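You operate a simulated robot arm through the tools that you are given. There is no shell and no other tool. Be economical: measure what you need, move in short steps, check, and stop when the job is done.

You are at the controls of a simulated robot arm. One attempt, no reset.

Task
Take the ring from the top of the side table and put it on the front of the wooden bench. Then take the grey washer and put it on the spot under the brass tap. Then take the silver nut and leave it on the top of the narrow shelf. Then take the white reel and leave it on the grey tile. Then open the tank lid. Do these in the order given.
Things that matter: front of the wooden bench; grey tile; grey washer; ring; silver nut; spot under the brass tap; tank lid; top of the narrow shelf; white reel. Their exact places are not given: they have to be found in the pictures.

Only the result counts: the job must be done as asked and must still hold three seconds after the hand-in. Knocking over, shifting, dropping, spilling or breaking anything else fails it. Lids that push on must go on centred and level and be pressed home; caps that screw on are set level and turned clockwise until they are tight.

Robot
A 7-joint arm with a two-finger gripper on a trunk, on a base that drives. Base frame: it is fixed to the floor where the robot stands at the start and does not move with it; the origin is under the middle of the robot, x ahead of it, y to its left, z up. Lengths are in cm, angles in degrees, forces in N, time in s.
With the tool pointing down near the work surface it reaches from about 10 to 70 cm from the robot's upright axis, wherever it stands. Its first joint turns from -166.0 to 166.0 degrees. Places, roughly: front of the wooden bench [50, 190, 80]; grey tile (10x10x1 cm) [-260, -240, 80]; grey washer (3x3x3 cm) [50, -30, 80]; ring (4x4x2 cm) [50, -10, 80]; silver nut (4x4x3 cm) [80, -70, 60]; spot under the brass tap (20x20 cm) [78, -64, 56]; tank lid [-40, -480, 50]; top of the narrow shelf [-330, 180, 80]; white reel (6x6x2 cm) [-240, -250, 80]. Payload 2.45 kg.
The tool frame sits at the grasp point between the pads (the TCP): z along the fingers, y along the line on which they close. The tips reach 2.7 cm beyond it. The gripper opens to 8 cm. The gripper's body begins 5.4 cm behind the TCP.
Orientation is that of the tool frame in the base frame, as a unit quaternion [x, y, z, w]. With the fingers straight down and closing along the base's y, the tool's x points along the base's -x, its y along +y and its z along -z.

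Tools
- The arm moves only by the tool drive_tool. Its argument "rows" is one flat list of numbers, 7 for each row, row after row: the shift along the base's x, y, z in cm, then the turn, a rotation vector about the base's x, y, z in degrees, then the opening, from 0 (shut) to 1 (fully open). In form: [dx, dy, dz, rx, ry, rz, grip, dx, dy, dz, rx, ry, rz, grip, ...]. A call has 1 to 20 rows; each row is the pose to reach, as a shift and turn from the pose commanded when the call began. Each row takes 0.2 s and may step no farther than 5 cm and 8.6 degrees from the row before; otherwise, or with a gripper value out of range, the whole call is refused. Where a pose cannot be reached the arm comes as near as it can. A force on the tool above 40 N (or 10 N above the force at the start of the call, whichever is more), or a blocked arm, ends the call early, and 0.2 s more pass. The fingers move at their own pace (about 15.3 cm/s each) and stop on an object; they squeeze with about 31 N. The grip force told is the motor's: it shows also when the fingers shut on nothing. Time passes only in rows, and 0.2 s behind the last, so rows that repeat a pose let the fingers close. It gives the time, the measured TCP pose, the force on the tool (base axes), the opening and the grip force at its end, in the units of the frame above (readings bear some noise), with the torque about the TCP (base axes, N m) and any sound that the robot's microphone picked up, and new pictures: "views" is both (left out), scene, wrist or none.
- Cameras (640 x 400 px; columns grow to the right, rows downward): "scene" is now at [5.04, 7.83, 162.92]; the picture's right is [-0.67, -0.74, 0.00], its down [-0.53, 0.48, -0.70] and it looks along [0.52, -0.47, -0.72] (base axes); focal length 259 px, centre (320, 200). "wrist" rides on the gripper at [6.3, 1.2, -7.9] in the tool frame; the picture's right is [-0.19, 0.98, 0.00], its down [-0.72, -0.14, -0.68] and it looks along [-0.67, -0.13, 0.73] (tool axes); focal length 226 px, centre (320, 200).
- move_column(by): slides the trunk up (or, below 0, down) by that many cm; the arm and the scene camera ride with it, the base frame stays. It gives what a move gives, with no picture.
- roll_base(legs): drives the robot by 1 to 6 legs, each [ahead, turn to the left] in cm and degrees, along the robot's own axes; the way and the turn of a leg run together, so that a leg with both is an arc; at most 150 cm and 180 degrees a leg. The arm and the cameras ride along, it lands a little off, and it stops where it bumps. It gives what a move gives, and a new picture of the scene camera.
- turn_head(pan, tilt): turns the head with the scene camera to pan (to the left, within 120 degrees either way) and tilt (down, from -29 to 69), counted from straight ahead of the robot. It gives what a move gives, and a new picture of the scene camera.
- locate(camera, pixels): for up to 12 pixels [column, row] of the newest picture of that camera ("zoom" is the newest enlarged one), the place [x, y, z] in the base frame of the surface seen there, good to about 0.2 cm, but the place of the scene camera against the robot may be out by one fixed shift of up to 1.8 cm in any direction. No time passes.
- enlarge(camera, box): a new picture of the part [left, top, right, bottom] of that camera's present view, enlarged. No time passes.
- close_job(): hands the job in; it is judged then, once.

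Keep the steps short. Do not move on a guess: measure, check each grasp and each placing, and mend mistakes. In all there are 110 turns and 260 pictures (those below and enlarged ones count). Leave the gripper open and the arm clear of the work at the hand-in unless told otherwise, and finish with a single line.

The tools are called by a JSON object that holds its "fn" and its "kwargs". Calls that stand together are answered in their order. drive_tool: Moves the arm, as the interface text tells. Its arguments: {"type":"object","properties":{"rows":{"type":"array","items":{"type":"number"}},"views":{"type":"string","enum":["both","scene","wrist","none"]}},"required":["rows"]} The other tools are called the same way: move_column (by) slides the trunk up or down; roll_base (legs) drives the base; turn_head (pan, tilt) turns the head that bears the scene camera; locate (camera, pixels) gives the place of the surface under pixels of a picture; enlarge (camera, box) takes an enlarged picture of a part of a camera's view; close_job () hands the job in.

At the start:

```text
time: 0.0
eef_pos: [43.13, -33.93, 106.63]
ee_rot: [0.005, 1.0, 0.0, 0.0]
force: [-0.1, 0.3, -1.0]
moment: [0.01, -0.01, -0.04]
finger_gap: 7.97
finger_force: 0.1
trunk travel left (down, up): [-25.0, 29.0]
robot x, y, heading: [-0.06, 0.31, 0.2]
head pan, tilt: [-42.1, 45.8]
```

scene: 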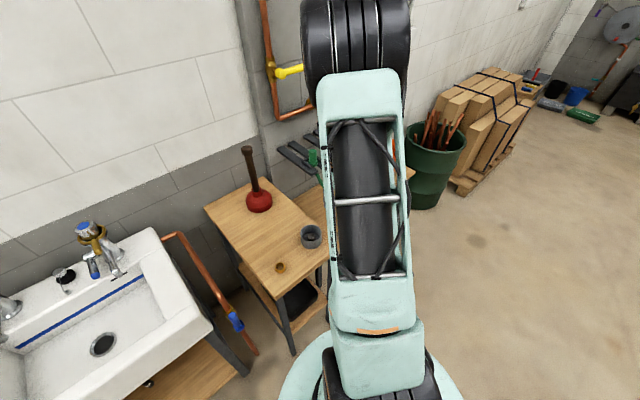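
wrist: 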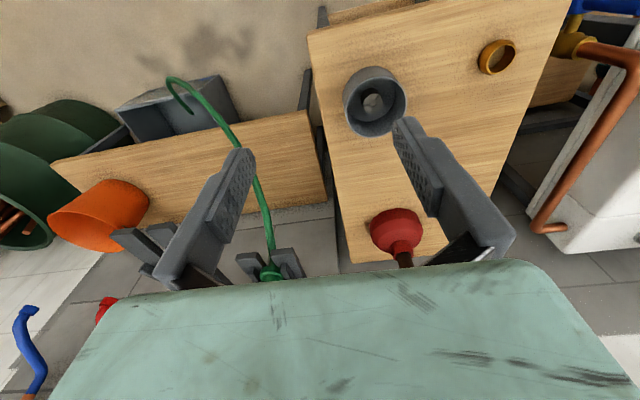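

I see a brass ring at scene (280,268) and a grey round thing at (311,236). I'll measure both and look closer.

{"fn": "locate", "kwargs": {"camera": "scene", "pixels": [[280, 268], [275, 268], [285, 268], [311, 236], [303, 232], [311, 245], [258, 200], [103, 343], [300, 290], [220, 205]]}}

{"fn": "locate", "kwargs": {"camera": "wrist", "pixels": [[497, 45], [482, 57], [511, 57], [497, 72], [374, 101], [350, 95], [374, 130], [400, 95], [440, 60], [450, 130], [395, 220]]}}

{"fn": "enlarge", "kwargs": {"camera": "scene", "box": [200, 130, 360, 330]}}

{"fn": "enlarge", "kwargs": {"camera": "wrist", "box": [310, 0, 590, 175]}}

{"fn": "enlarge", "kwargs": {"camera": "scene", "box": [0, 210, 240, 400]}}

```text
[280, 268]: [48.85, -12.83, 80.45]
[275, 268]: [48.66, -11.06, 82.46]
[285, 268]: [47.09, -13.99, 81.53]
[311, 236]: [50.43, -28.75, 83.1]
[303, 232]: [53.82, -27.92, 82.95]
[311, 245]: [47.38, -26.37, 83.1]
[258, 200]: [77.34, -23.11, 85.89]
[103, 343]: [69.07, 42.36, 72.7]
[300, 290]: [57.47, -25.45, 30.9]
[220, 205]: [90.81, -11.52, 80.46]
```

```text
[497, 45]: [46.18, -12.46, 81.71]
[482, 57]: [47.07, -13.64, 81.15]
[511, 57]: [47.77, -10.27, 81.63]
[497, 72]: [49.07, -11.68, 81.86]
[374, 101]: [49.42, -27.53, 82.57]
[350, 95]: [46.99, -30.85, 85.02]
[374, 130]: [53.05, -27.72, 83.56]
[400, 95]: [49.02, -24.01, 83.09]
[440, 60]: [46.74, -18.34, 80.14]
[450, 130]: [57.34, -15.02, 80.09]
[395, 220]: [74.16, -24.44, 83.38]
```

```text
2.00 times, centred on (280, 230) of scene
```

zoom: 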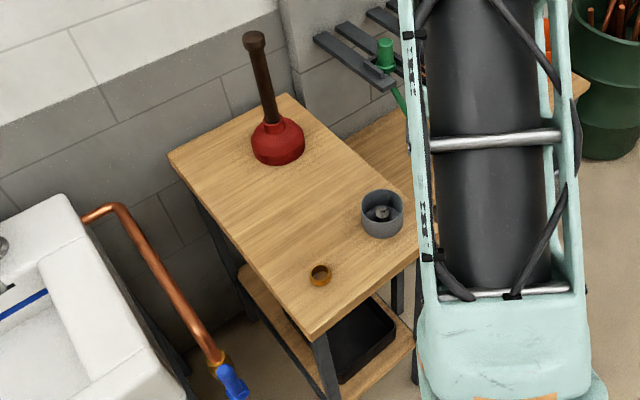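

```text
2.29 times, centred on (450, 88) of wrist
```

zoom: 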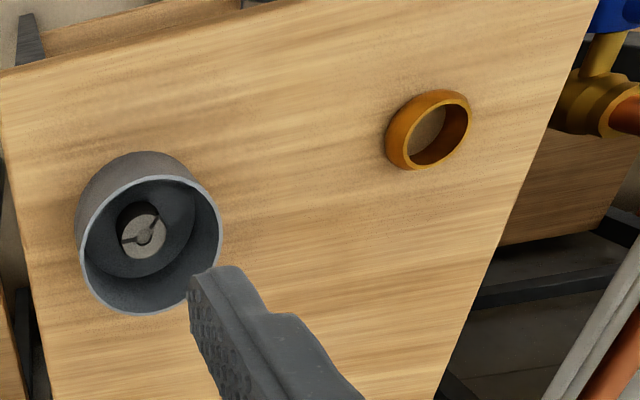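

```text
2.11 times, centred on (120, 305) of scene
```

zoom: 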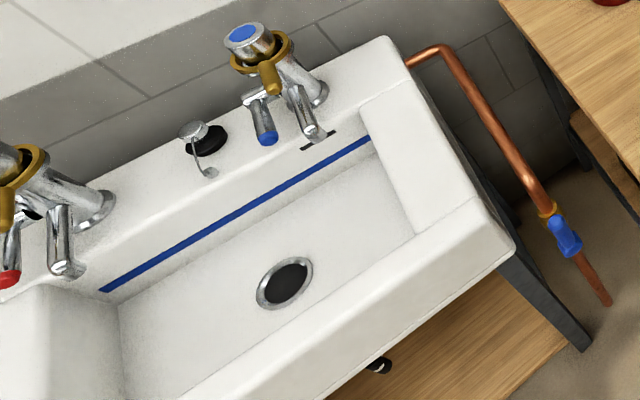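

The brass ring is at about (47.7, -12.0) with its top at 82. The washer sits inside a grey cup at about (50, -27.5). First I'll move above the ring, staying high.

{"fn": "drive_tool", "kwargs": {"rows": [1, 4.5, 0, 0, 0, 0, 1, 2, 9, 0, 0, 0, 0, 1, 3, 13.5, 0, 0, 0, 0, 1, 4, 18, 0, 0, 0, 0, 1, 4.6, 21.9, 0, 0, 0, 0, 1, 4.6, 21.9, -5, 0, 0, 0, 1, 4.6, 21.9, -10, 0, 0, 0, 1, 4.6, 21.9, -14, 0, 0, 0, 1, 4.6, 21.9, -14, 0, 0, 0, 1]}}

```text
time: 2.0
eef_pos: [47.75, -12.17, 92.49]
ee_rot: [0.004, 1.0, 0.0, 0.0]
force: [0.5, -0.8, 0.3]
moment: [0.0, 0.01, 0.0]
finger_gap: 8.01
finger_force: 0.1
trunk travel left (down, up): [-25.0, 29.0]
robot x, y, heading: [-0.13, 0.18, 0.2]
head pan, tilt: [-42.1, 45.8]
```

scene: 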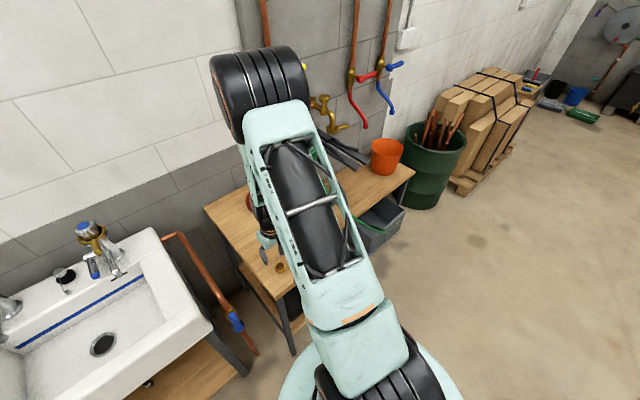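
wrist: 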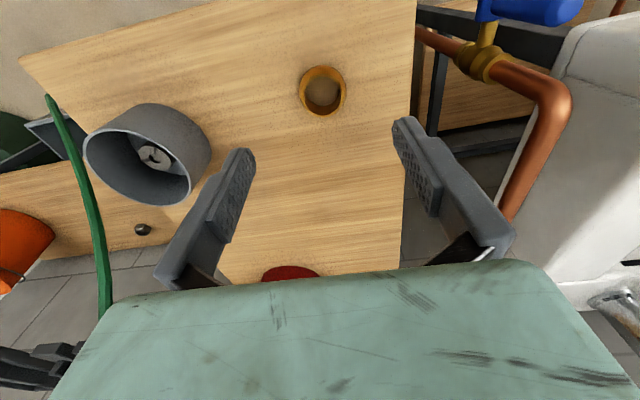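

{"fn": "locate", "kwargs": {"camera": "wrist", "pixels": [[322, 67], [300, 90], [345, 90], [322, 112], [322, 75], [155, 157], [143, 110], [88, 150], [188, 190], [205, 140], [143, 229]]}}

{"fn": "enlarge", "kwargs": {"camera": "wrist", "box": [60, 40, 380, 240]}}

{"fn": "enlarge", "kwargs": {"camera": "scene", "box": [270, 60, 430, 240]}}

```text
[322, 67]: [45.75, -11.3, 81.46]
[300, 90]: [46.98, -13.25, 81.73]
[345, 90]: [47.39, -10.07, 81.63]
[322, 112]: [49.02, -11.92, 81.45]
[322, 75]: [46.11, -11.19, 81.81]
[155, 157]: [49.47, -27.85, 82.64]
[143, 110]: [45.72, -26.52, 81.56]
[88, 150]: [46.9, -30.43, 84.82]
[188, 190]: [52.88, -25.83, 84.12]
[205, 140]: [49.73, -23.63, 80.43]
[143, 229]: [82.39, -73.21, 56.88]
```

```text
2.00 times, centred on (220, 140) of wrist
```

zoom: 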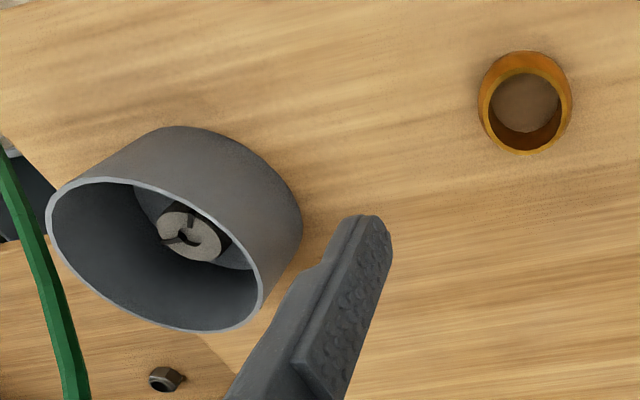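

```text
2.22 times, centred on (350, 150) of scene
```

zoom: 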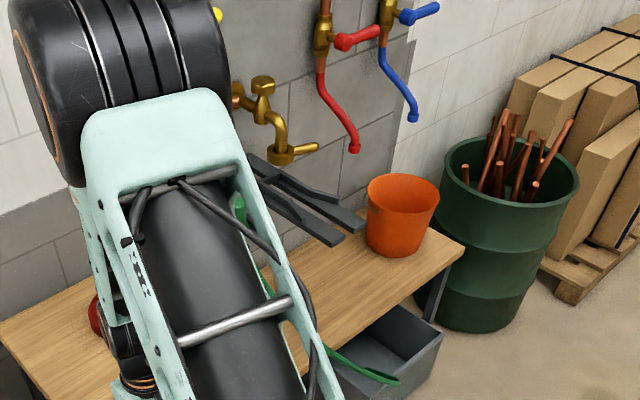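

Ring centre is near (47.4, -11.7), top about 82. I'll go down and close.

{"fn": "drive_tool", "kwargs": {"rows": [-0.3, 0.5, -4.5, 0, 0, 0, 1, -0.3, 0.5, -7.5, 0, 0, 0, 1, -0.3, 0.5, -9.3, 0, 0, 0, 1, -0.3, 0.5, -9.3, 0, 0, 0, 1, -0.3, 0.5, -9.3, 0, 0, 0, 0.3, -0.3, 0.5, -9.3, 0, 0, 0, 0.3]}}

```text
time: 2.8
eef_pos: [47.47, -11.63, 83.83]
ee_rot: [0.004, 1.0, 0.0, 0.001]
force: [-6.0, 3.0, 24.6]
moment: [0.67, -0.02, -0.03]
finger_gap: 7.85
finger_force: 0.0
trunk travel left (down, up): [-25.0, 29.0]
robot x, y, heading: [-0.08, -0.28, 0.1]
head pan, tilt: [-42.1, 45.8]
stopped in row 4: the force on the tool passed its limit at 62 N (the readings are from after the stop); the commanded pose is now the measured one
```

scene: 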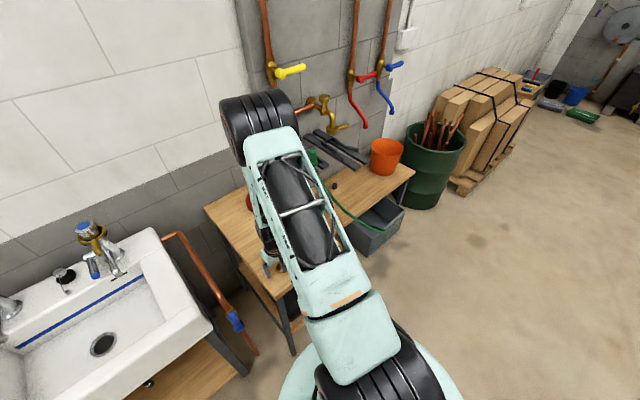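
wrist: 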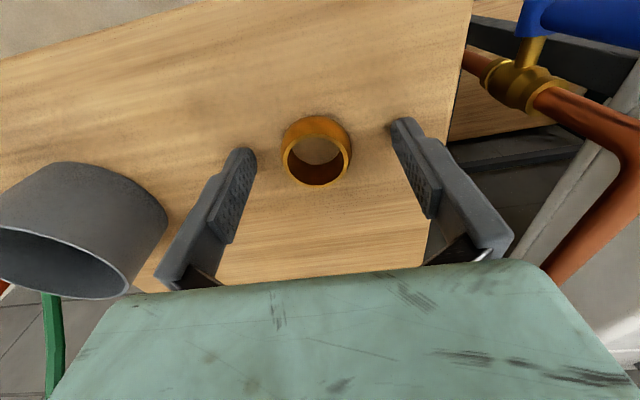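

The descent stopped on contact a little higher than I reckoned. I'll measure the finger tips and the table close to them.

{"fn": "locate", "kwargs": {"camera": "wrist", "pixels": [[403, 122], [395, 123], [385, 120], [245, 152], [262, 160], [316, 125], [290, 160], [343, 160], [317, 180], [372, 180], [280, 210]]}}

{"fn": "enlarge", "kwargs": {"camera": "wrist", "box": [200, 80, 456, 240]}}

{"fn": "enlarge", "kwargs": {"camera": "scene", "box": [220, 150, 380, 350]}}

```text
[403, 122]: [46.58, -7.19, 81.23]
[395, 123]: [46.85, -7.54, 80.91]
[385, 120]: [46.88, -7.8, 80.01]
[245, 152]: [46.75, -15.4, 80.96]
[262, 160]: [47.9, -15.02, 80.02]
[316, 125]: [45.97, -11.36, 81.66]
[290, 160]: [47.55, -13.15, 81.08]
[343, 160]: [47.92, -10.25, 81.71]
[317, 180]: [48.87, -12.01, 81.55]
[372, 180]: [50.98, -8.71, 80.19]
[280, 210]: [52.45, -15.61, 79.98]
```

```text
2.50 times, centred on (328, 160) of wrist
```

zoom: 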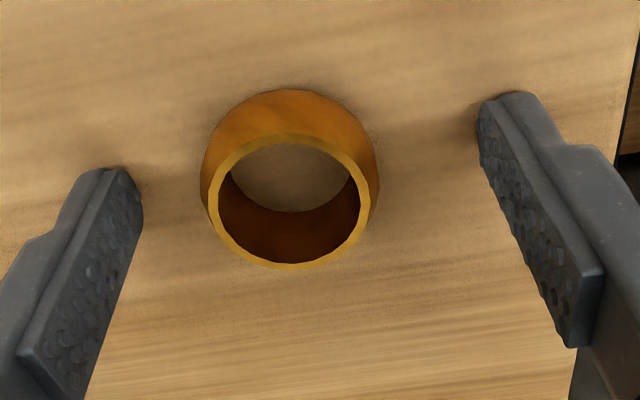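

```text
2.00 times, centred on (300, 250) of scene
```

zoom: 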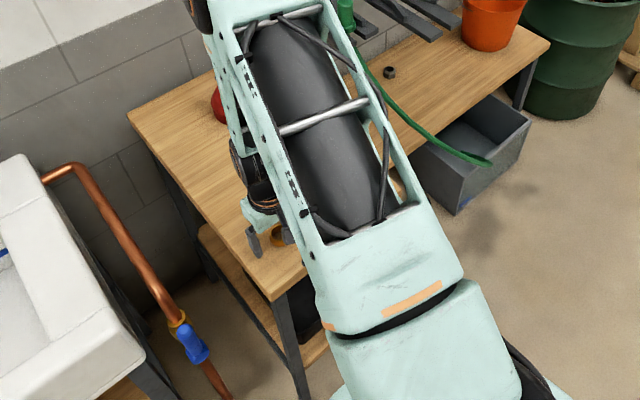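

The tips are just at the table. I'll raise 0.4 cm and close on the ring.

{"fn": "drive_tool", "kwargs": {"rows": [0, -0.1, 0.4, 0, 0, 0, 1, 0, -0.1, 0.4, 0, 0, 0, 0.3, 0, -0.1, 0.4, 0, 0, 0, 0.3, 0, -0.1, 0.4, 0, 0, 0, 0.3], "views": "wrist"}}

```text
time: 3.8
eef_pos: [47.4, -11.79, 84.21]
ee_rot: [0.004, 1.0, 0.0, 0.0]
force: [0.4, 0.2, -0.7]
moment: [-0.01, -0.02, -0.03]
finger_gap: 3.67
finger_force: 31.3
trunk travel left (down, up): [-25.0, 29.0]
robot x, y, heading: [0.14, 0.13, -0.1]
head pan, tilt: [-42.1, 45.8]
```

wrist: 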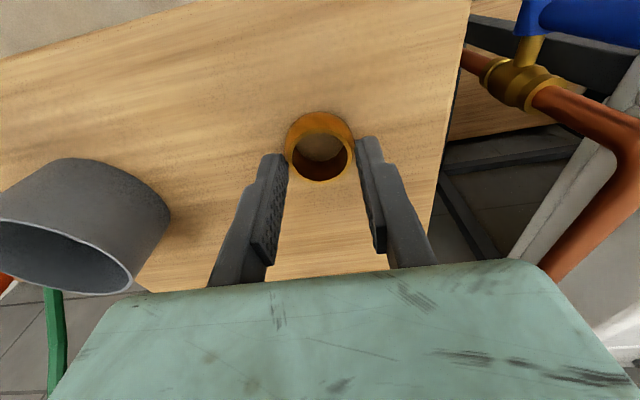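

It closed on the ring (gap 3.67). The grip may be high, so I'll open, go 0.25 cm lower, close again and lift a bit.

{"fn": "drive_tool", "kwargs": {"rows": [0, 0, 0, 0, 0, 0, 0.65, 0, 0, -0.25, 0, 0, 0, 0.65, 0, 0, -0.25, 0, 0, 0, 0.3, 0, 0, -0.25, 0, 0, 0, 0.3, 0, 0, 1, 0, 0, 0, 0.3, 0, 0, 3, 0, 0, 0, 0.3, 0, 0, 5, 0, 0, 0, 0.3], "views": "wrist"}}

```text
time: 5.4
eef_pos: [47.43, -11.71, 89.23]
ee_rot: [0.005, 1.0, 0.0, 0.0]
force: [-0.1, -0.5, 0.2]
moment: [0.02, 0.01, 0.03]
finger_gap: 3.61
finger_force: 30.7
trunk travel left (down, up): [-25.0, 29.0]
robot x, y, heading: [-0.53, -0.08, 0.4]
head pan, tilt: [-42.1, 45.8]
```

wrist: 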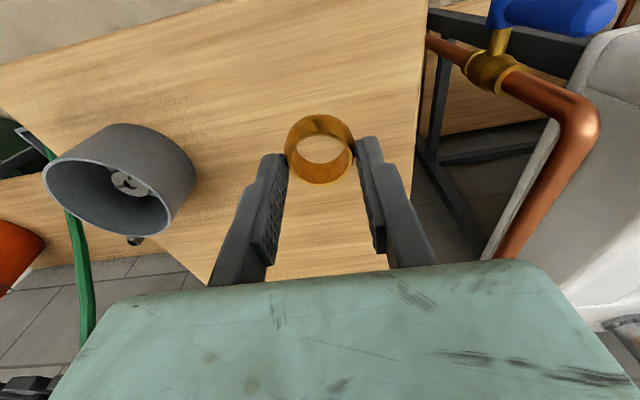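

The ring is held. I'll raise and draw in the arm, then look left for the bench.

{"fn": "drive_tool", "kwargs": {"rows": [0, 0, 5, 0, 0, 0, 0.3, 0, 0, 10, 0, 0, 0, 0.3, -2, 0, 14, 0, 0, 0, 0.3, -5, 2, 17, 0, 0, 0, 0.3, -8, 5, 20, 0, 0, 0, 0.3, -10, 8, 22, 0, 0, 0, 0.3], "views": "none"}}

{"fn": "turn_head", "kwargs": {"pan": 70, "tilt": 30}}

```text
refused: row 5 steps farther than a row can; nothing moved
```

```text
time: 7.3
eef_pos: [47.49, -11.71, 89.24]
ee_rot: [0.005, 1.0, 0.0, 0.0]
force: [0.1, 0.1, -1.3]
moment: [0.0, 0.04, 0.01]
finger_gap: 3.61
finger_force: 31.0
trunk travel left (down, up): [-25.0, 29.0]
robot x, y, heading: [-0.2, 0.29, -0.3]
head pan, tilt: [70.0, 30.0]
```

scene: 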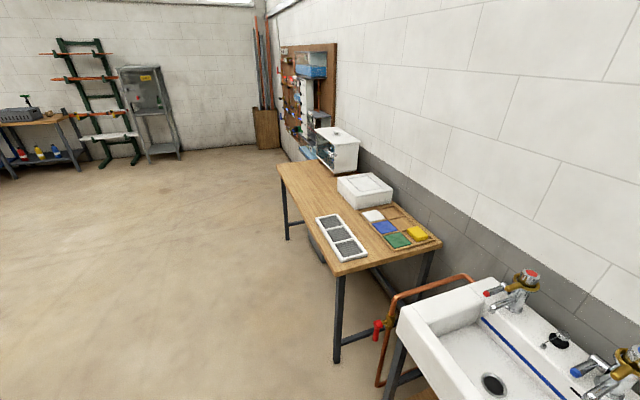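

{"fn": "locate", "kwargs": {"camera": "scene", "pixels": [[340, 270], [278, 165], [440, 240], [330, 157], [313, 200], [318, 217], [366, 255], [295, 180], [340, 205], [350, 185], [320, 175]]}}

{"fn": "enlarge", "kwargs": {"camera": "scene", "box": [260, 100, 460, 290]}}

{"fn": "drive_tool", "kwargs": {"rows": [0, 0, 5, 0, 0, 0, 0.3, 0, 0, 10, 0, 0, 0, 0.3, -2, 0, 14, 0, 0, 0, 0.3, -4, 1, 17, 0, 0, 0, 0.3, -6, 3, 20, 0, 0, 0, 0.3, -8, 5, 23, 0, 0, 0, 0.3], "views": "none"}}

```text
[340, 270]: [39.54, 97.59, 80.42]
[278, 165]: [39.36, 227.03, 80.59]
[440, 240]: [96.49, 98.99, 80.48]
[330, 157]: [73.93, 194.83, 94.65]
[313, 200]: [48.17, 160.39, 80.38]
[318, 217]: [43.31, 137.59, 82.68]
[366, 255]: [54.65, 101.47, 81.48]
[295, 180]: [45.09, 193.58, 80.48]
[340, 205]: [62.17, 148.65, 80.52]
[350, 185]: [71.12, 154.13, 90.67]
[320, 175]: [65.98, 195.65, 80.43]
```

```text
2.11 times, centred on (360, 195) of scene
```

zoom: 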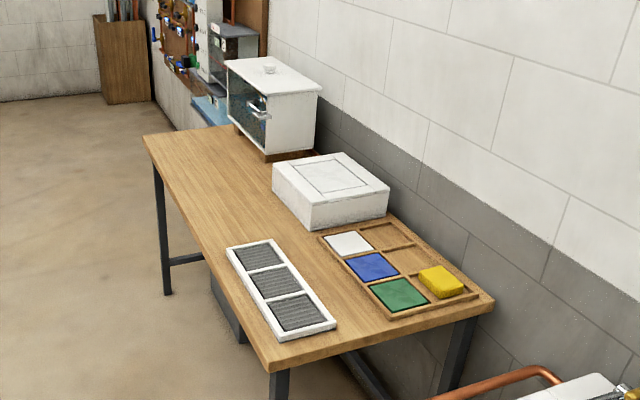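

```text
time: 8.7
eef_pos: [39.44, -6.54, 112.3]
ee_rot: [0.004, 1.0, 0.0, 0.002]
force: [-0.3, -0.3, 0.0]
moment: [-0.01, -0.03, -0.02]
finger_gap: 3.59
finger_force: 31.7
trunk travel left (down, up): [-25.0, 29.0]
robot x, y, heading: [0.37, 0.09, -0.2]
head pan, tilt: [70.0, 30.0]
```

Bench top is at z 80.4, x 39.5–97, y 97–227; free front area is around (50, 188). I'll turn left, drive along the bench and turn back to face it.

{"fn": "roll_base", "kwargs": {"legs": [[0, 92], [120, 0], [68, 0], [0, -92]]}}

{"fn": "turn_head", "kwargs": {"pan": 0, "tilt": 55}}

```text
time: 26.2
eef_pos: [34.05, 181.81, 112.3]
ee_rot: [0.013, 1.0, 0.0, 0.0]
force: [0.1, -0.3, -0.4]
moment: [0.0, -0.01, 0.0]
finger_gap: 3.42
finger_force: 30.8
trunk travel left (down, up): [-25.0, 29.0]
robot x, y, heading: [-5.95, 189.71, -0.8]
head pan, tilt: [70.0, 30.0]
```

scene: 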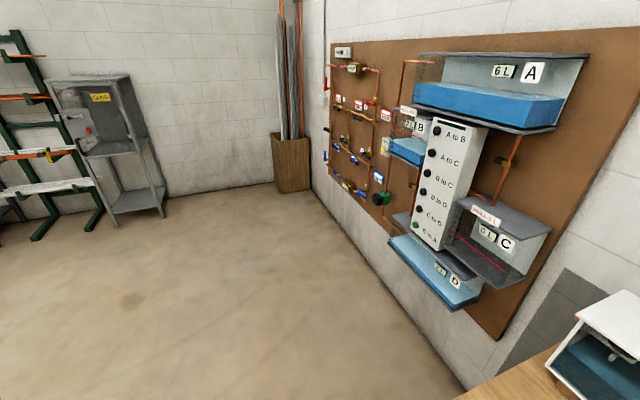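

```text
time: 27.6
eef_pos: [33.92, 181.76, 112.27]
ee_rot: [0.013, 1.0, 0.0, 0.0]
force: [0.5, 0.0, -1.0]
moment: [0.0, -0.02, 0.0]
finger_gap: 3.45
finger_force: 31.1
trunk travel left (down, up): [-25.0, 29.0]
robot x, y, heading: [-5.43, 189.11, -0.9]
head pan, tilt: [0.0, 55.0]
```

scene: 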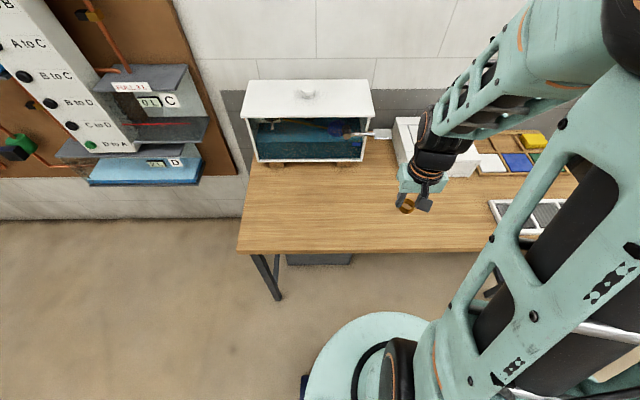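

{"fn": "drive_tool", "kwargs": {"rows": [4, 1.5, -1, 0, 0, 0, 0.3, 8, 3, -2, 0, 0, 0, 0.3, 12, 4.5, -4, 0, 0, 0, 0.3, 15, 6, -7, 0, 0, 0, 0.3, 16, 6, -11, 0, 0, 0, 0.3, 16, 6, -15, 0, 0, 0, 0.3, 16, 6, -19, 0, 0, 0, 0.3, 16, 6, -22, 0, 0, 0, 0.3, 16, 6, -22, 0, 0, 0, 0.3]}}

{"fn": "locate", "kwargs": {"camera": "wrist", "pixels": [[320, 60], [320, 30], [320, 220], [200, 120], [450, 120], [320, 183], [320, 150]]}}

```text
time: 29.6
eef_pos: [49.87, 187.99, 90.12]
ee_rot: [0.011, 1.0, 0.0, 0.0]
force: [-0.2, 0.2, -1.1]
moment: [0.0, -0.01, 0.04]
finger_gap: 3.43
finger_force: 30.8
trunk travel left (down, up): [-25.0, 29.0]
robot x, y, heading: [-5.62, 189.19, -0.9]
head pan, tilt: [0.0, 55.0]
```

scene: 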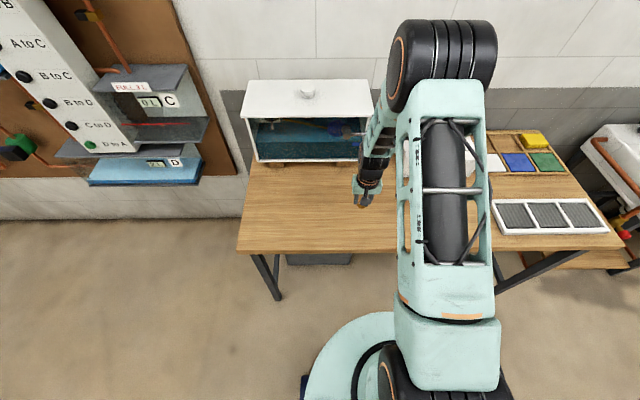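
wrist: 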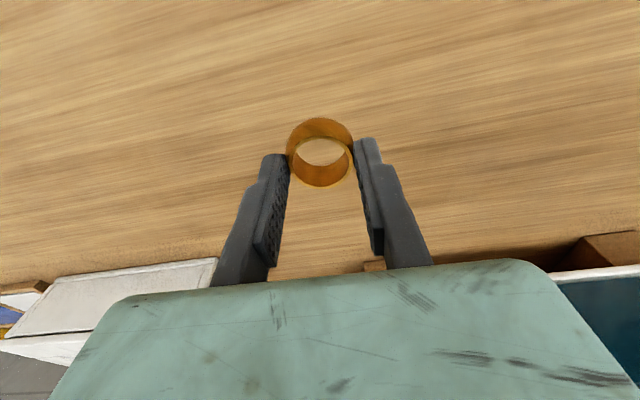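

```text
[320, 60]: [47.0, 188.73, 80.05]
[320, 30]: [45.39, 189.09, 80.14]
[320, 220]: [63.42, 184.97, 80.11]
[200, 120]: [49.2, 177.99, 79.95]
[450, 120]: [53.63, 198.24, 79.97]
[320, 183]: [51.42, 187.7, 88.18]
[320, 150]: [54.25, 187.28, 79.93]
```

Bench surface under the tool is z 80.05 and clear. I'll lower till the ring touches (TCP about 84).

{"fn": "drive_tool", "kwargs": {"rows": [0, 0, -3, 0, 0, 0, 0.3, 0, 0, -5, 0, 0, 0, 0.3, 0, 0, -5.7, 0, 0, 0, 0.3, 0, 0, -6.1, 0, 0, 0, 0.3, 0, 0, -6.1, 0, 0, 0, 0.3], "views": "wrist"}}

```text
time: 30.9
eef_pos: [49.9, 187.98, 84.07]
ee_rot: [0.012, 1.0, 0.0, 0.0]
force: [0.1, -0.3, 0.4]
moment: [0.03, 0.02, 0.0]
finger_gap: 3.44
finger_force: 31.1
trunk travel left (down, up): [-25.0, 29.0]
robot x, y, heading: [-5.49, 189.37, -1.0]
head pan, tilt: [0.0, 55.0]
```

wrist: 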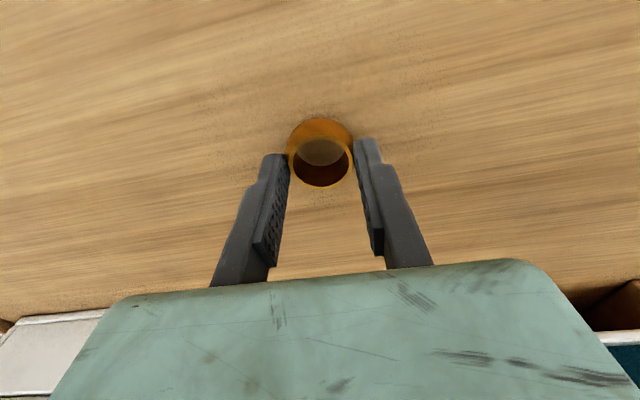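

Almost down, with no load yet. I'll go 0.15 lower, open and lift clear.

{"fn": "drive_tool", "kwargs": {"rows": [0, 0, -0.15, 0, 0, 0, 0.3, 0, 0, -0.15, 0, 0, 0, 0.3, 0, 0, -0.15, 0, 0, 0, 0.8, 0, 0, -0.15, 0, 0, 0, 1, 0, 0, 2, 0, 0, 0, 1, 0, 0, 6, 0, 0, 0, 1, 0, 0, 10, 0, 0, 0, 1], "views": "wrist"}}

{"fn": "locate", "kwargs": {"camera": "wrist", "pixels": [[320, 100]]}}

```text
time: 32.5
eef_pos: [49.73, 187.8, 94.4]
ee_rot: [0.012, 1.0, 0.0, 0.001]
force: [0.1, -0.1, 0.7]
moment: [-0.01, 0.0, -0.02]
finger_gap: 8.0
finger_force: 0.1
trunk travel left (down, up): [-25.0, 29.0]
robot x, y, heading: [-5.47, 189.44, -0.9]
head pan, tilt: [0.0, 55.0]
```

wrist: 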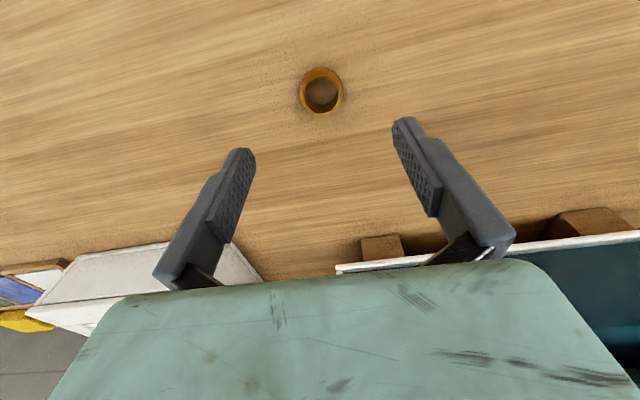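

```text
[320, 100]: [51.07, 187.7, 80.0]
```

The ring stands on the bench at (50, 188). I'll raise and retract the arm, and drive back to the side table.

{"fn": "drive_tool", "kwargs": {"rows": [0, 0, 5, 0, 0, 0, 1, 0, 0, 10, 0, 0, 0, 1, -2, 0, 14, 0, 0, 0, 1, -5, 0, 18, 0, 0, 0, 1, -9, 0, 20, 0, 0, 0, 1], "views": "none"}}

{"fn": "roll_base", "kwargs": {"legs": [[0, 92], [-110, 0], [-104, 0], [0, -92]]}}

{"fn": "turn_head", "kwargs": {"pan": -25, "tilt": 50}}

```text
time: 33.6
eef_pos: [40.81, 187.84, 114.21]
ee_rot: [0.012, 1.0, 0.0, 0.0]
force: [-0.7, -0.1, -0.7]
moment: [0.02, -0.03, 0.02]
finger_gap: 8.02
finger_force: 0.0
trunk travel left (down, up): [-25.0, 29.0]
robot x, y, heading: [-5.47, 189.49, -1.1]
head pan, tilt: [0.0, 55.0]
```

```text
time: 52.3
eef_pos: [43.26, -27.8, 114.1]
ee_rot: [0.016, 1.0, 0.0, 0.0]
force: [-0.1, 0.0, 0.1]
moment: [0.05, 0.02, -0.01]
finger_gap: 7.97
finger_force: 0.2
trunk travel left (down, up): [-25.0, 29.0]
robot x, y, heading: [-3.6, -25.9, -1.3]
head pan, tilt: [0.0, 55.0]
```

scene: 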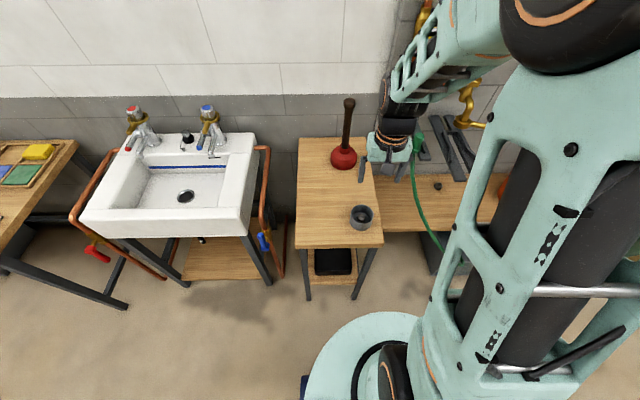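

```text
time: 53.2
eef_pos: [43.26, -27.84, 114.11]
ee_rot: [0.016, 1.0, 0.0, 0.0]
force: [0.4, -0.2, 0.3]
moment: [-0.01, 0.01, -0.02]
finger_gap: 8.0
finger_force: 0.1
trunk travel left (down, up): [-25.0, 29.0]
robot x, y, heading: [-3.26, -26.14, -1.6]
head pan, tilt: [-25.0, 50.0]
```

scene: 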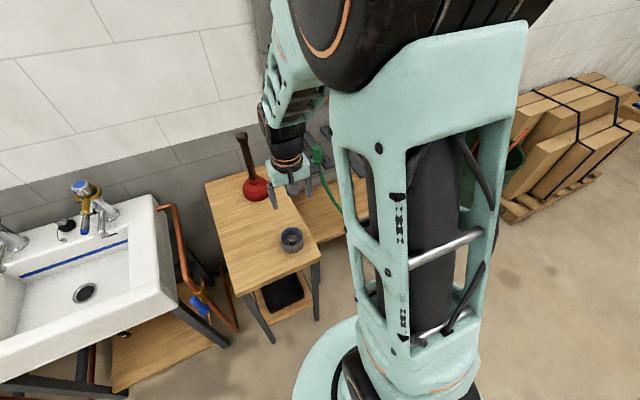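

{"fn": "drive_tool", "kwargs": {"rows": [3, 0, -4, 0, 0, 0, 1, 6.2, 0, -8, 0, 0, 0, 1, 6.2, 0, -12, 0, 0, 0, 1, 6.2, 0, -16, 0, 0, 0, 1, 6.2, 0, -18, 0, 0, 0, 1, 6.2, 0, -18, 0, 0, 0, 1], "views": "wrist"}}

{"fn": "enlarge", "kwargs": {"camera": "wrist", "box": [240, 20, 400, 120]}}

```text
refused: row 2 steps farther than a row can; nothing moved
```

```text
4.00 times, centred on (320, 70) of wrist
```

zoom: 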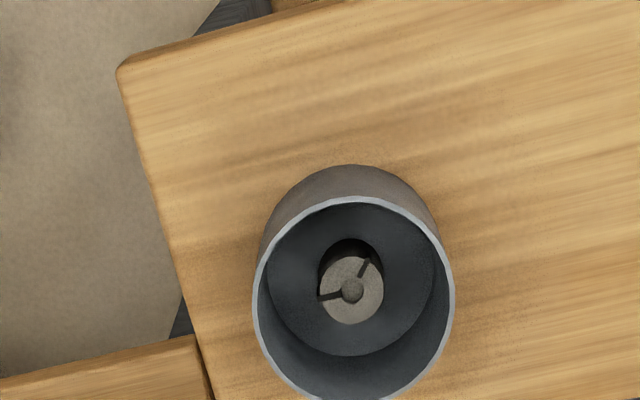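

{"fn": "drive_tool", "kwargs": {"rows": [2.5, 0, -4, 0, 0, 0, 1, 5, 0, -8, 0, 0, 0, 1, 6.2, 0, -12, 0, 0, 0, 1, 6.2, 0, -16, 0, 0, 0, 1, 6.2, 0, -18, 0, 0, 0, 1, 6.2, 0, -18, 0, 0, 0, 1], "views": "wrist"}}

{"fn": "enlarge", "kwargs": {"camera": "wrist", "box": [224, 30, 416, 150]}}

```text
time: 54.6
eef_pos: [49.64, -27.76, 96.14]
ee_rot: [0.016, 1.0, -0.001, 0.0]
force: [0.8, 0.4, 0.4]
moment: [-0.03, 0.01, 0.01]
finger_gap: 8.01
finger_force: 0.1
trunk travel left (down, up): [-25.0, 29.0]
robot x, y, heading: [-3.43, -25.77, -1.7]
head pan, tilt: [-25.0, 50.0]
```

wrist: 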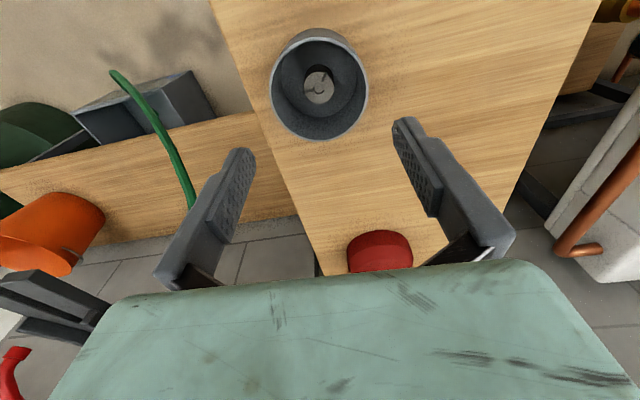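

```text
3.33 times, centred on (320, 90) of wrist
```

zoom: 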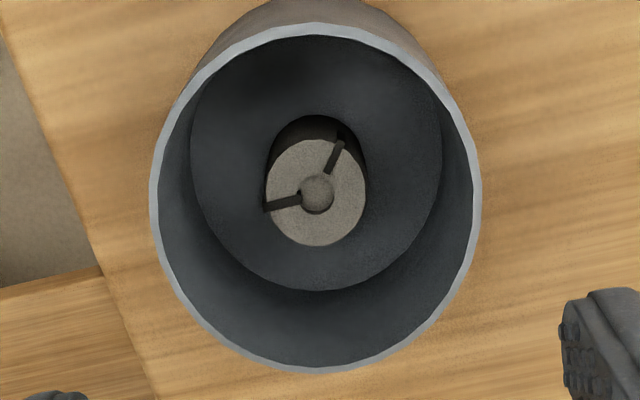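

{"fn": "locate", "kwargs": {"camera": "zoom", "pixels": [[317, 155], [330, 235], [285, 190], [350, 190], [317, 190], [340, 220], [160, 200], [470, 200], [315, 30], [310, 362], [240, 230], [315, 275]]}}

```text
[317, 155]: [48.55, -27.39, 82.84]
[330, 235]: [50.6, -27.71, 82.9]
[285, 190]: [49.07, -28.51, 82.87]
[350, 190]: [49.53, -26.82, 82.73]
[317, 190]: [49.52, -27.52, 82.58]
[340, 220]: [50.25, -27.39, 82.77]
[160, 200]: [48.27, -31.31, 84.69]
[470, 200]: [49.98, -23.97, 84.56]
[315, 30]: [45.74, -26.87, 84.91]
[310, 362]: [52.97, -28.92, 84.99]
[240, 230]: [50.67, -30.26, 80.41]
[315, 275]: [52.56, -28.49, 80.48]
```

Cup centre is (49.35, -27.65) with inner radius about 3.4. The washer is centred at (49.5, -27.65), about 2.7 wide, with its top at 82.8. I'll narrow the fingers to 3.7 and go down partway to check.

{"fn": "drive_tool", "kwargs": {"rows": [-0.15, 0.1, 0, 0, 0, 0, 0.46, -0.15, 0.1, -4, 0, 0, 0, 0.46, -0.15, 0.1, -7, 0, 0, 0, 0.46, -0.15, 0.1, -8.5, 0, 0, 0, 0.46, -0.15, 0.1, -8.5, 0, 0, 0, 0.46], "views": "wrist"}}

{"fn": "enlarge", "kwargs": {"camera": "wrist", "box": [200, 80, 440, 230]}}

```text
time: 55.8
eef_pos: [49.44, -27.71, 87.61]
ee_rot: [0.016, 1.0, 0.0, -0.001]
force: [-0.7, -0.9, -0.2]
moment: [-0.03, 0.01, -0.01]
finger_gap: 3.68
finger_force: 0.1
trunk travel left (down, up): [-25.0, 29.0]
robot x, y, heading: [-2.93, -26.06, -1.3]
head pan, tilt: [-25.0, 50.0]
```

wrist: 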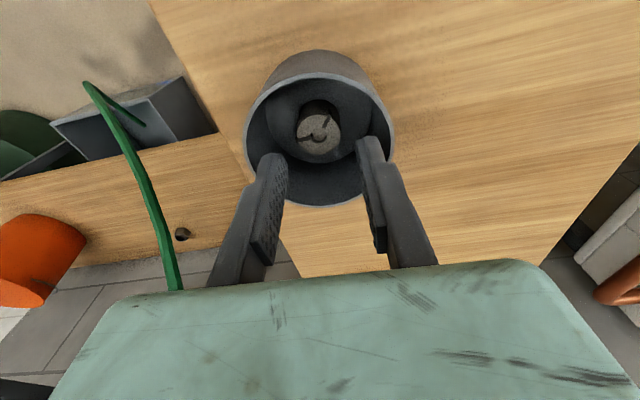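

```text
2.67 times, centred on (320, 155) of wrist
```

zoom: 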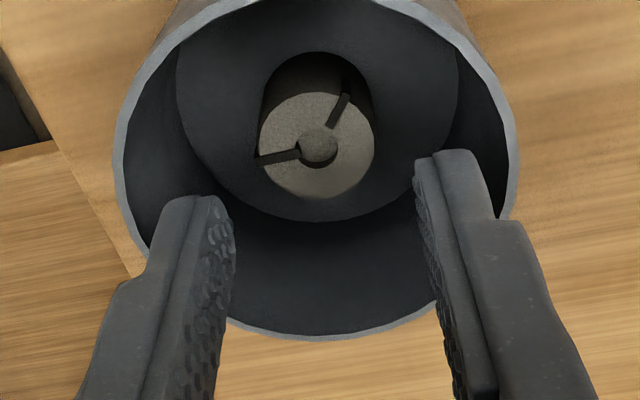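

Next I'll measure the fingers' stepped shoulder against the cup rim, so it won't hit.

{"fn": "locate", "kwargs": {"camera": "zoom", "pixels": [[225, 210], [172, 212], [485, 165], [422, 165], [493, 222], [520, 226], [555, 300], [145, 275], [120, 288], [510, 160], [125, 160], [455, 155]]}}

```text
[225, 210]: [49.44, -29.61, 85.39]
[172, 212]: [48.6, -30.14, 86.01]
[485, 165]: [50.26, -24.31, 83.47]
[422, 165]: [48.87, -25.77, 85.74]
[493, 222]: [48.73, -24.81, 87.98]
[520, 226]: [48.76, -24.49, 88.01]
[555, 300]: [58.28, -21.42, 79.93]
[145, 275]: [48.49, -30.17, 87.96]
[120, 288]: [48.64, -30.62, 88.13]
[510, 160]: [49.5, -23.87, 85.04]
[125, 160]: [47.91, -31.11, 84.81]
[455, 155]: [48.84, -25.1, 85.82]
```

Tips are about 2.5 below the TCP and the shoulders clear the rim. I'll lower to TCP 84.1 and close.

{"fn": "drive_tool", "kwargs": {"rows": [0.05, 0.05, -1.5, 0, 0, 0, 0.46, 0.05, 0.05, -2.8, 0, 0, 0, 0.46, 0.05, 0.05, -3.5, 0, 0, 0, 0.46, 0.05, 0.05, -3.5, 0, 0, 0, 0.46, 0.05, 0.05, -3.5, 0, 0, 0, 0.2, 0.05, 0.05, -3.5, 0, 0, 0, 0.2], "views": "wrist"}}

{"fn": "enlarge", "kwargs": {"camera": "wrist", "box": [200, 80, 440, 230]}}

```text
time: 57.2
eef_pos: [49.41, -27.53, 84.24]
ee_rot: [0.016, 1.0, 0.0, -0.001]
force: [-0.3, -0.2, -0.5]
moment: [0.02, -0.01, 0.04]
finger_gap: 2.41
finger_force: 31.1
trunk travel left (down, up): [-25.0, 29.0]
robot x, y, heading: [-3.03, -26.01, -1.4]
head pan, tilt: [-25.0, 50.0]
```

wrist: 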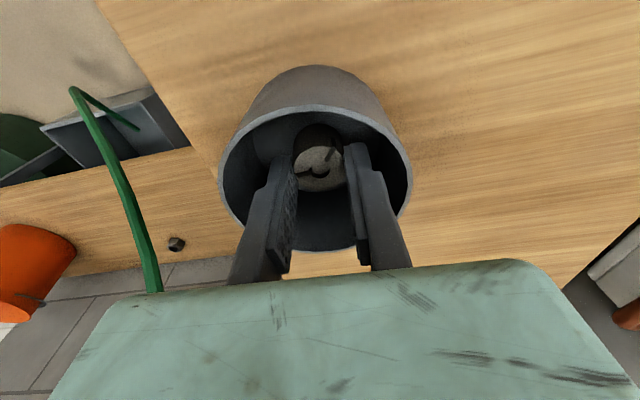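

```text
2.67 times, centred on (320, 155) of wrist
```

zoom: 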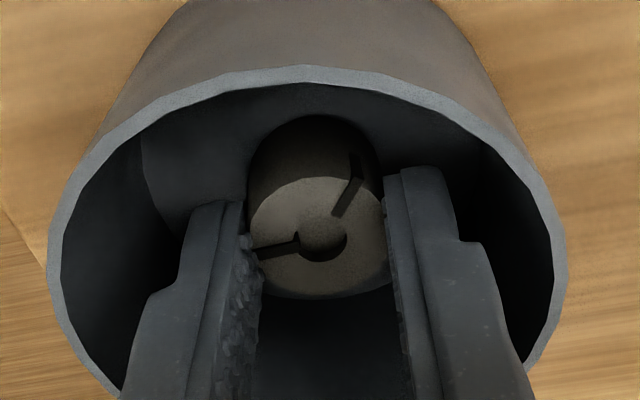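

Gripped at 2.41. I'll lift straight up.

{"fn": "drive_tool", "kwargs": {"rows": [0, 0, 0.8, 0, 0, 0, 0.2, 0, 0, 2, 0, 0, 0, 0.2, 0, 0, 4, 0, 0, 0, 0.2, 0, 0, 7, 0, 0, 0, 0.2, 0, 0, 11, 0, 0, 0, 0.2, 0, 0, 15, 0, 0, 0, 0.2], "views": "wrist"}}

{"fn": "enlarge", "kwargs": {"camera": "wrist", "box": [200, 20, 440, 230]}}

```text
time: 58.6
eef_pos: [49.27, -27.73, 99.1]
ee_rot: [0.015, 1.0, -0.001, 0.0]
force: [-0.1, -0.1, 0.0]
moment: [0.01, -0.02, 0.01]
finger_gap: 2.33
finger_force: 31.4
trunk travel left (down, up): [-25.0, 29.0]
robot x, y, heading: [-3.19, -26.05, -1.4]
head pan, tilt: [-25.0, 50.0]
```

wrist: 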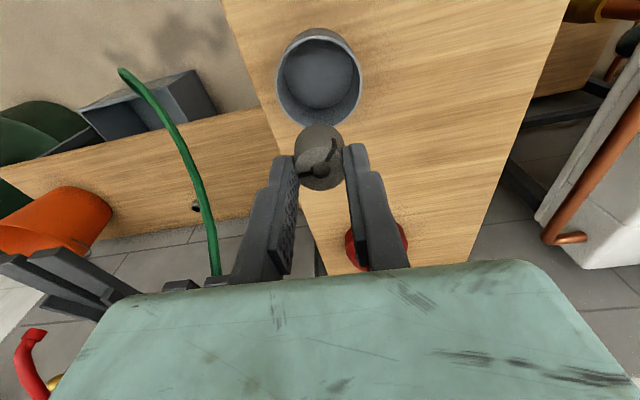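

```text
1.90 times, centred on (320, 125) of wrist
```

zoom: 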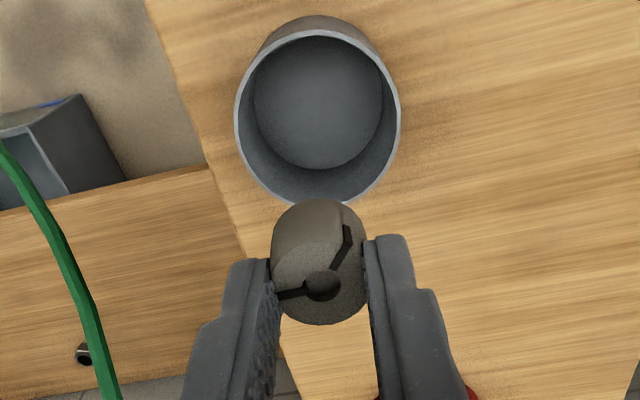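

The washer is held and the cup is undisturbed. I'll raise and retract, then look at the low bench with the brass tap.

{"fn": "drive_tool", "kwargs": {"rows": [-2, 0, 4, 0, 0, 0, 0.2, -5, 1, 7, 0, 0, 0, 0.2, -8, 3, 10, 0, 0, 0, 0.2, -10, 6, 12, 0, 0, 0, 0.2, -12, 10, 13, 0, 0, 0, 0.2, -13, 14, 13, 0, 0, 0, 0.2, -14, 18, 13, 0, 0, 0, 0.2], "views": "none"}}

{"fn": "turn_head", "kwargs": {"pan": -45, "tilt": 40}}

```text
time: 60.2
eef_pos: [35.32, -9.59, 112.04]
ee_rot: [0.016, 1.0, 0.0, 0.0]
force: [0.6, -0.2, -0.2]
moment: [-0.02, 0.0, 0.0]
finger_gap: 2.31
finger_force: 30.7
trunk travel left (down, up): [-25.0, 29.0]
robot x, y, heading: [-3.11, -25.62, -1.5]
head pan, tilt: [-25.0, 50.0]
```

```text
time: 61.0
eef_pos: [35.42, -9.71, 111.99]
ee_rot: [0.015, 1.0, 0.0, 0.0]
force: [-0.1, 1.2, -1.3]
moment: [0.01, -0.03, 0.02]
finger_gap: 2.26
finger_force: 31.4
trunk travel left (down, up): [-25.0, 29.0]
robot x, y, heading: [-3.29, -25.85, -1.4]
head pan, tilt: [-45.0, 40.0]
```

scene: 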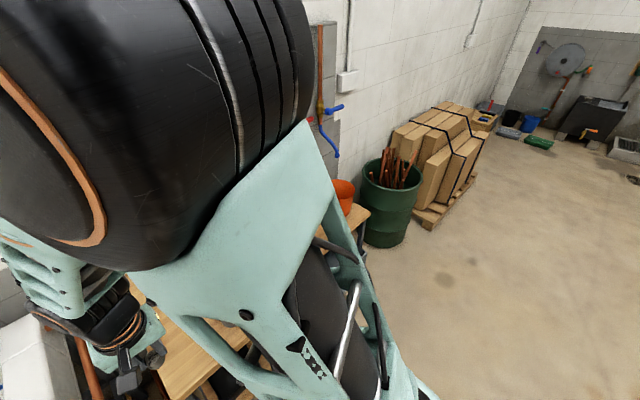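

The arm hides it. I'll drive along to stand before the low bench.

{"fn": "roll_base", "kwargs": {"legs": [[0, -88], [40, 0], [0, 88]]}}

{"fn": "turn_head", "kwargs": {"pan": -10, "tilt": 48}}

```text
time: 71.2
eef_pos: [36.13, -50.05, 112.0]
ee_rot: [0.02, 1.0, 0.0, 0.0]
force: [0.1, -0.1, 0.4]
moment: [-0.01, 0.02, 0.01]
finger_gap: 2.49
finger_force: 31.3
trunk travel left (down, up): [-25.0, 29.0]
robot x, y, heading: [-2.4, -65.96, -1.7]
head pan, tilt: [-45.0, 40.0]
```

scene: 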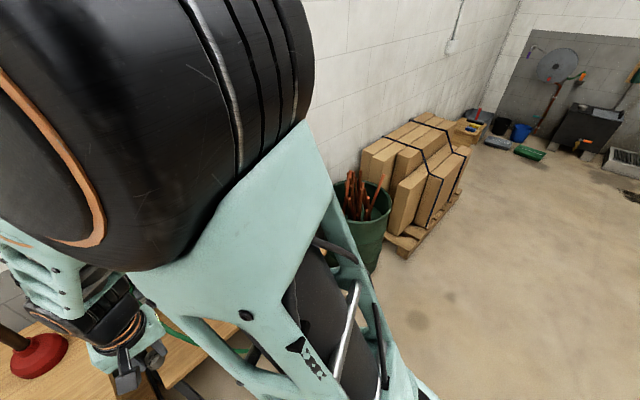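

```text
time: 72.2
eef_pos: [36.03, -50.15, 112.05]
ee_rot: [0.02, 1.0, 0.0, 0.001]
force: [0.2, -0.3, 0.5]
moment: [0.0, 0.01, 0.0]
finger_gap: 2.47
finger_force: 31.1
trunk travel left (down, up): [-25.0, 29.0]
robot x, y, heading: [-2.39, -66.27, -1.7]
head pan, tilt: [-10.0, 48.0]
```

scene: 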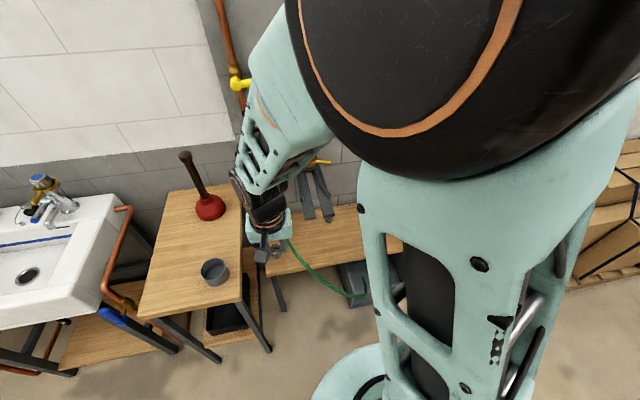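

{"fn": "drive_tool", "kwargs": {"rows": [1, -4, 0, 0, 0, 0, 0.2, 2, -8, 0, 0, 0, 0, 0.2, 3, -12, 0, 0, 0, 0, 0.2, 3, -16, 0, 0, 0, 0, 0.2, 3, -20, 0, 0, 0, 0, 0.2, 3, -24, 0, 0, 0, 0, 0.2, 3, -28, 0, 0, 0, 0, 0.2]}}

```text
time: 73.8
eef_pos: [39.07, -78.17, 111.98]
ee_rot: [0.019, 1.0, 0.0, 0.0]
force: [-0.6, 0.4, -0.4]
moment: [0.01, 0.03, -0.01]
finger_gap: 2.49
finger_force: 30.6
trunk travel left (down, up): [-25.0, 29.0]
robot x, y, heading: [-2.43, -66.43, -1.5]
head pan, tilt: [-10.0, 48.0]
```

scene: 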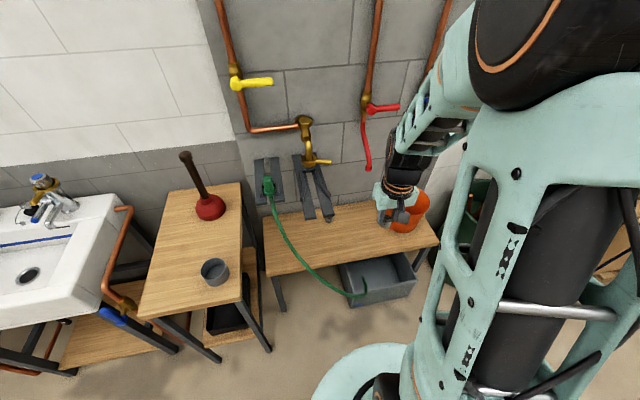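
wrist: 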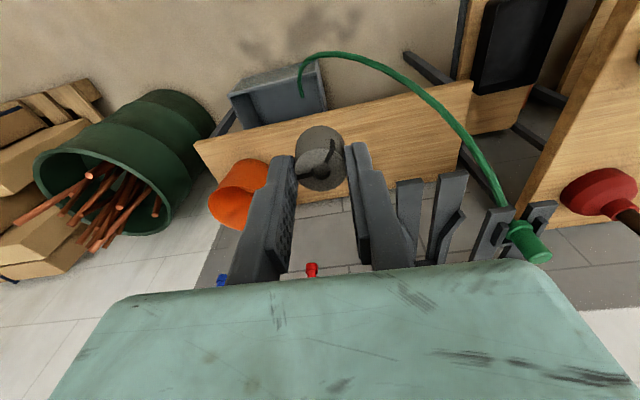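

{"fn": "enlarge", "kwargs": {"camera": "scene", "box": [230, 90, 440, 310]}}

{"fn": "locate", "kwargs": {"camera": "scene", "pixels": [[307, 120], [310, 155], [318, 163], [265, 213], [268, 275], [438, 243], [310, 215], [327, 212], [345, 205], [270, 205], [408, 258]]}}

```text
1.82 times, centred on (335, 200) of scene
```

zoom: 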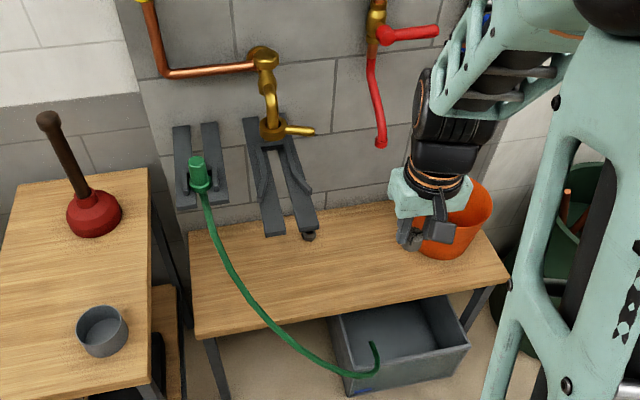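

```text
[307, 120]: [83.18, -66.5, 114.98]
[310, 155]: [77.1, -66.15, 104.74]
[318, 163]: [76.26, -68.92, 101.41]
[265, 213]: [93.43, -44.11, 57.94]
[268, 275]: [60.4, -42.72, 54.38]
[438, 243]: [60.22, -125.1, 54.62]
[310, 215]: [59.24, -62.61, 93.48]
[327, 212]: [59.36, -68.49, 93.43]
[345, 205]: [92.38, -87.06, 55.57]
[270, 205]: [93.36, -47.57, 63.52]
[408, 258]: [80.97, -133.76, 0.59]
```

Two grey prongs stand out from the wall beneath the tap, and I must not hit them. I'll measure them, the wrist's length and the nut.

{"fn": "locate", "kwargs": {"camera": "zoom", "pixels": [[250, 122], [290, 122], [280, 150], [264, 230], [285, 232], [296, 226], [317, 224], [308, 237], [190, 205], [220, 200], [268, 135], [312, 130]]}}

{"fn": "locate", "kwargs": {"camera": "scene", "pixels": [[402, 212], [400, 190], [403, 165], [408, 140], [425, 115], [366, 168], [275, 225], [295, 252], [325, 275], [365, 293], [266, 180], [405, 205]]}}

{"fn": "enlarge", "kwargs": {"camera": "wrist", "box": [180, 40, 560, 290]}}

```text
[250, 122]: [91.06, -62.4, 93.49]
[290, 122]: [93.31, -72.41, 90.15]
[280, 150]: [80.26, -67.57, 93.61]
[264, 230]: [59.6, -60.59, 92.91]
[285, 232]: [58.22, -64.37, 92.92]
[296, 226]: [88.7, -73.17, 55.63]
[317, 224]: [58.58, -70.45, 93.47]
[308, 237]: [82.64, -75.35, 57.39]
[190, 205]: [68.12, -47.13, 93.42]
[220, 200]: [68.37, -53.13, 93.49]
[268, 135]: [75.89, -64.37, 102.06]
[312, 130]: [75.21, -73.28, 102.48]
```

```text
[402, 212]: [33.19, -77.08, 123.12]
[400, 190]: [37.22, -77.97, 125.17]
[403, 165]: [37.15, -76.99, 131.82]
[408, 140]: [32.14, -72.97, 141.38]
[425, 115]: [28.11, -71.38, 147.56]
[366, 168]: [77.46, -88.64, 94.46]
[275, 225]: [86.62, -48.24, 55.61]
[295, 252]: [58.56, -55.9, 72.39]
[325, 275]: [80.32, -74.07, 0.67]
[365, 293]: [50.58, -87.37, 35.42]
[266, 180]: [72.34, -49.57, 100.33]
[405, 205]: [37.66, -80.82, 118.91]
```

```text
1.60 times, centred on (370, 165) of wrist
```

zoom: 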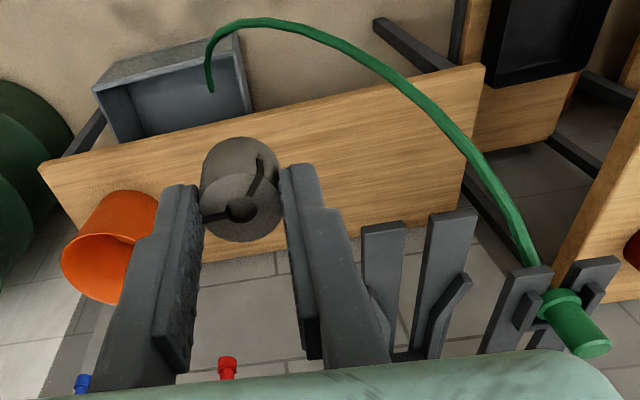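

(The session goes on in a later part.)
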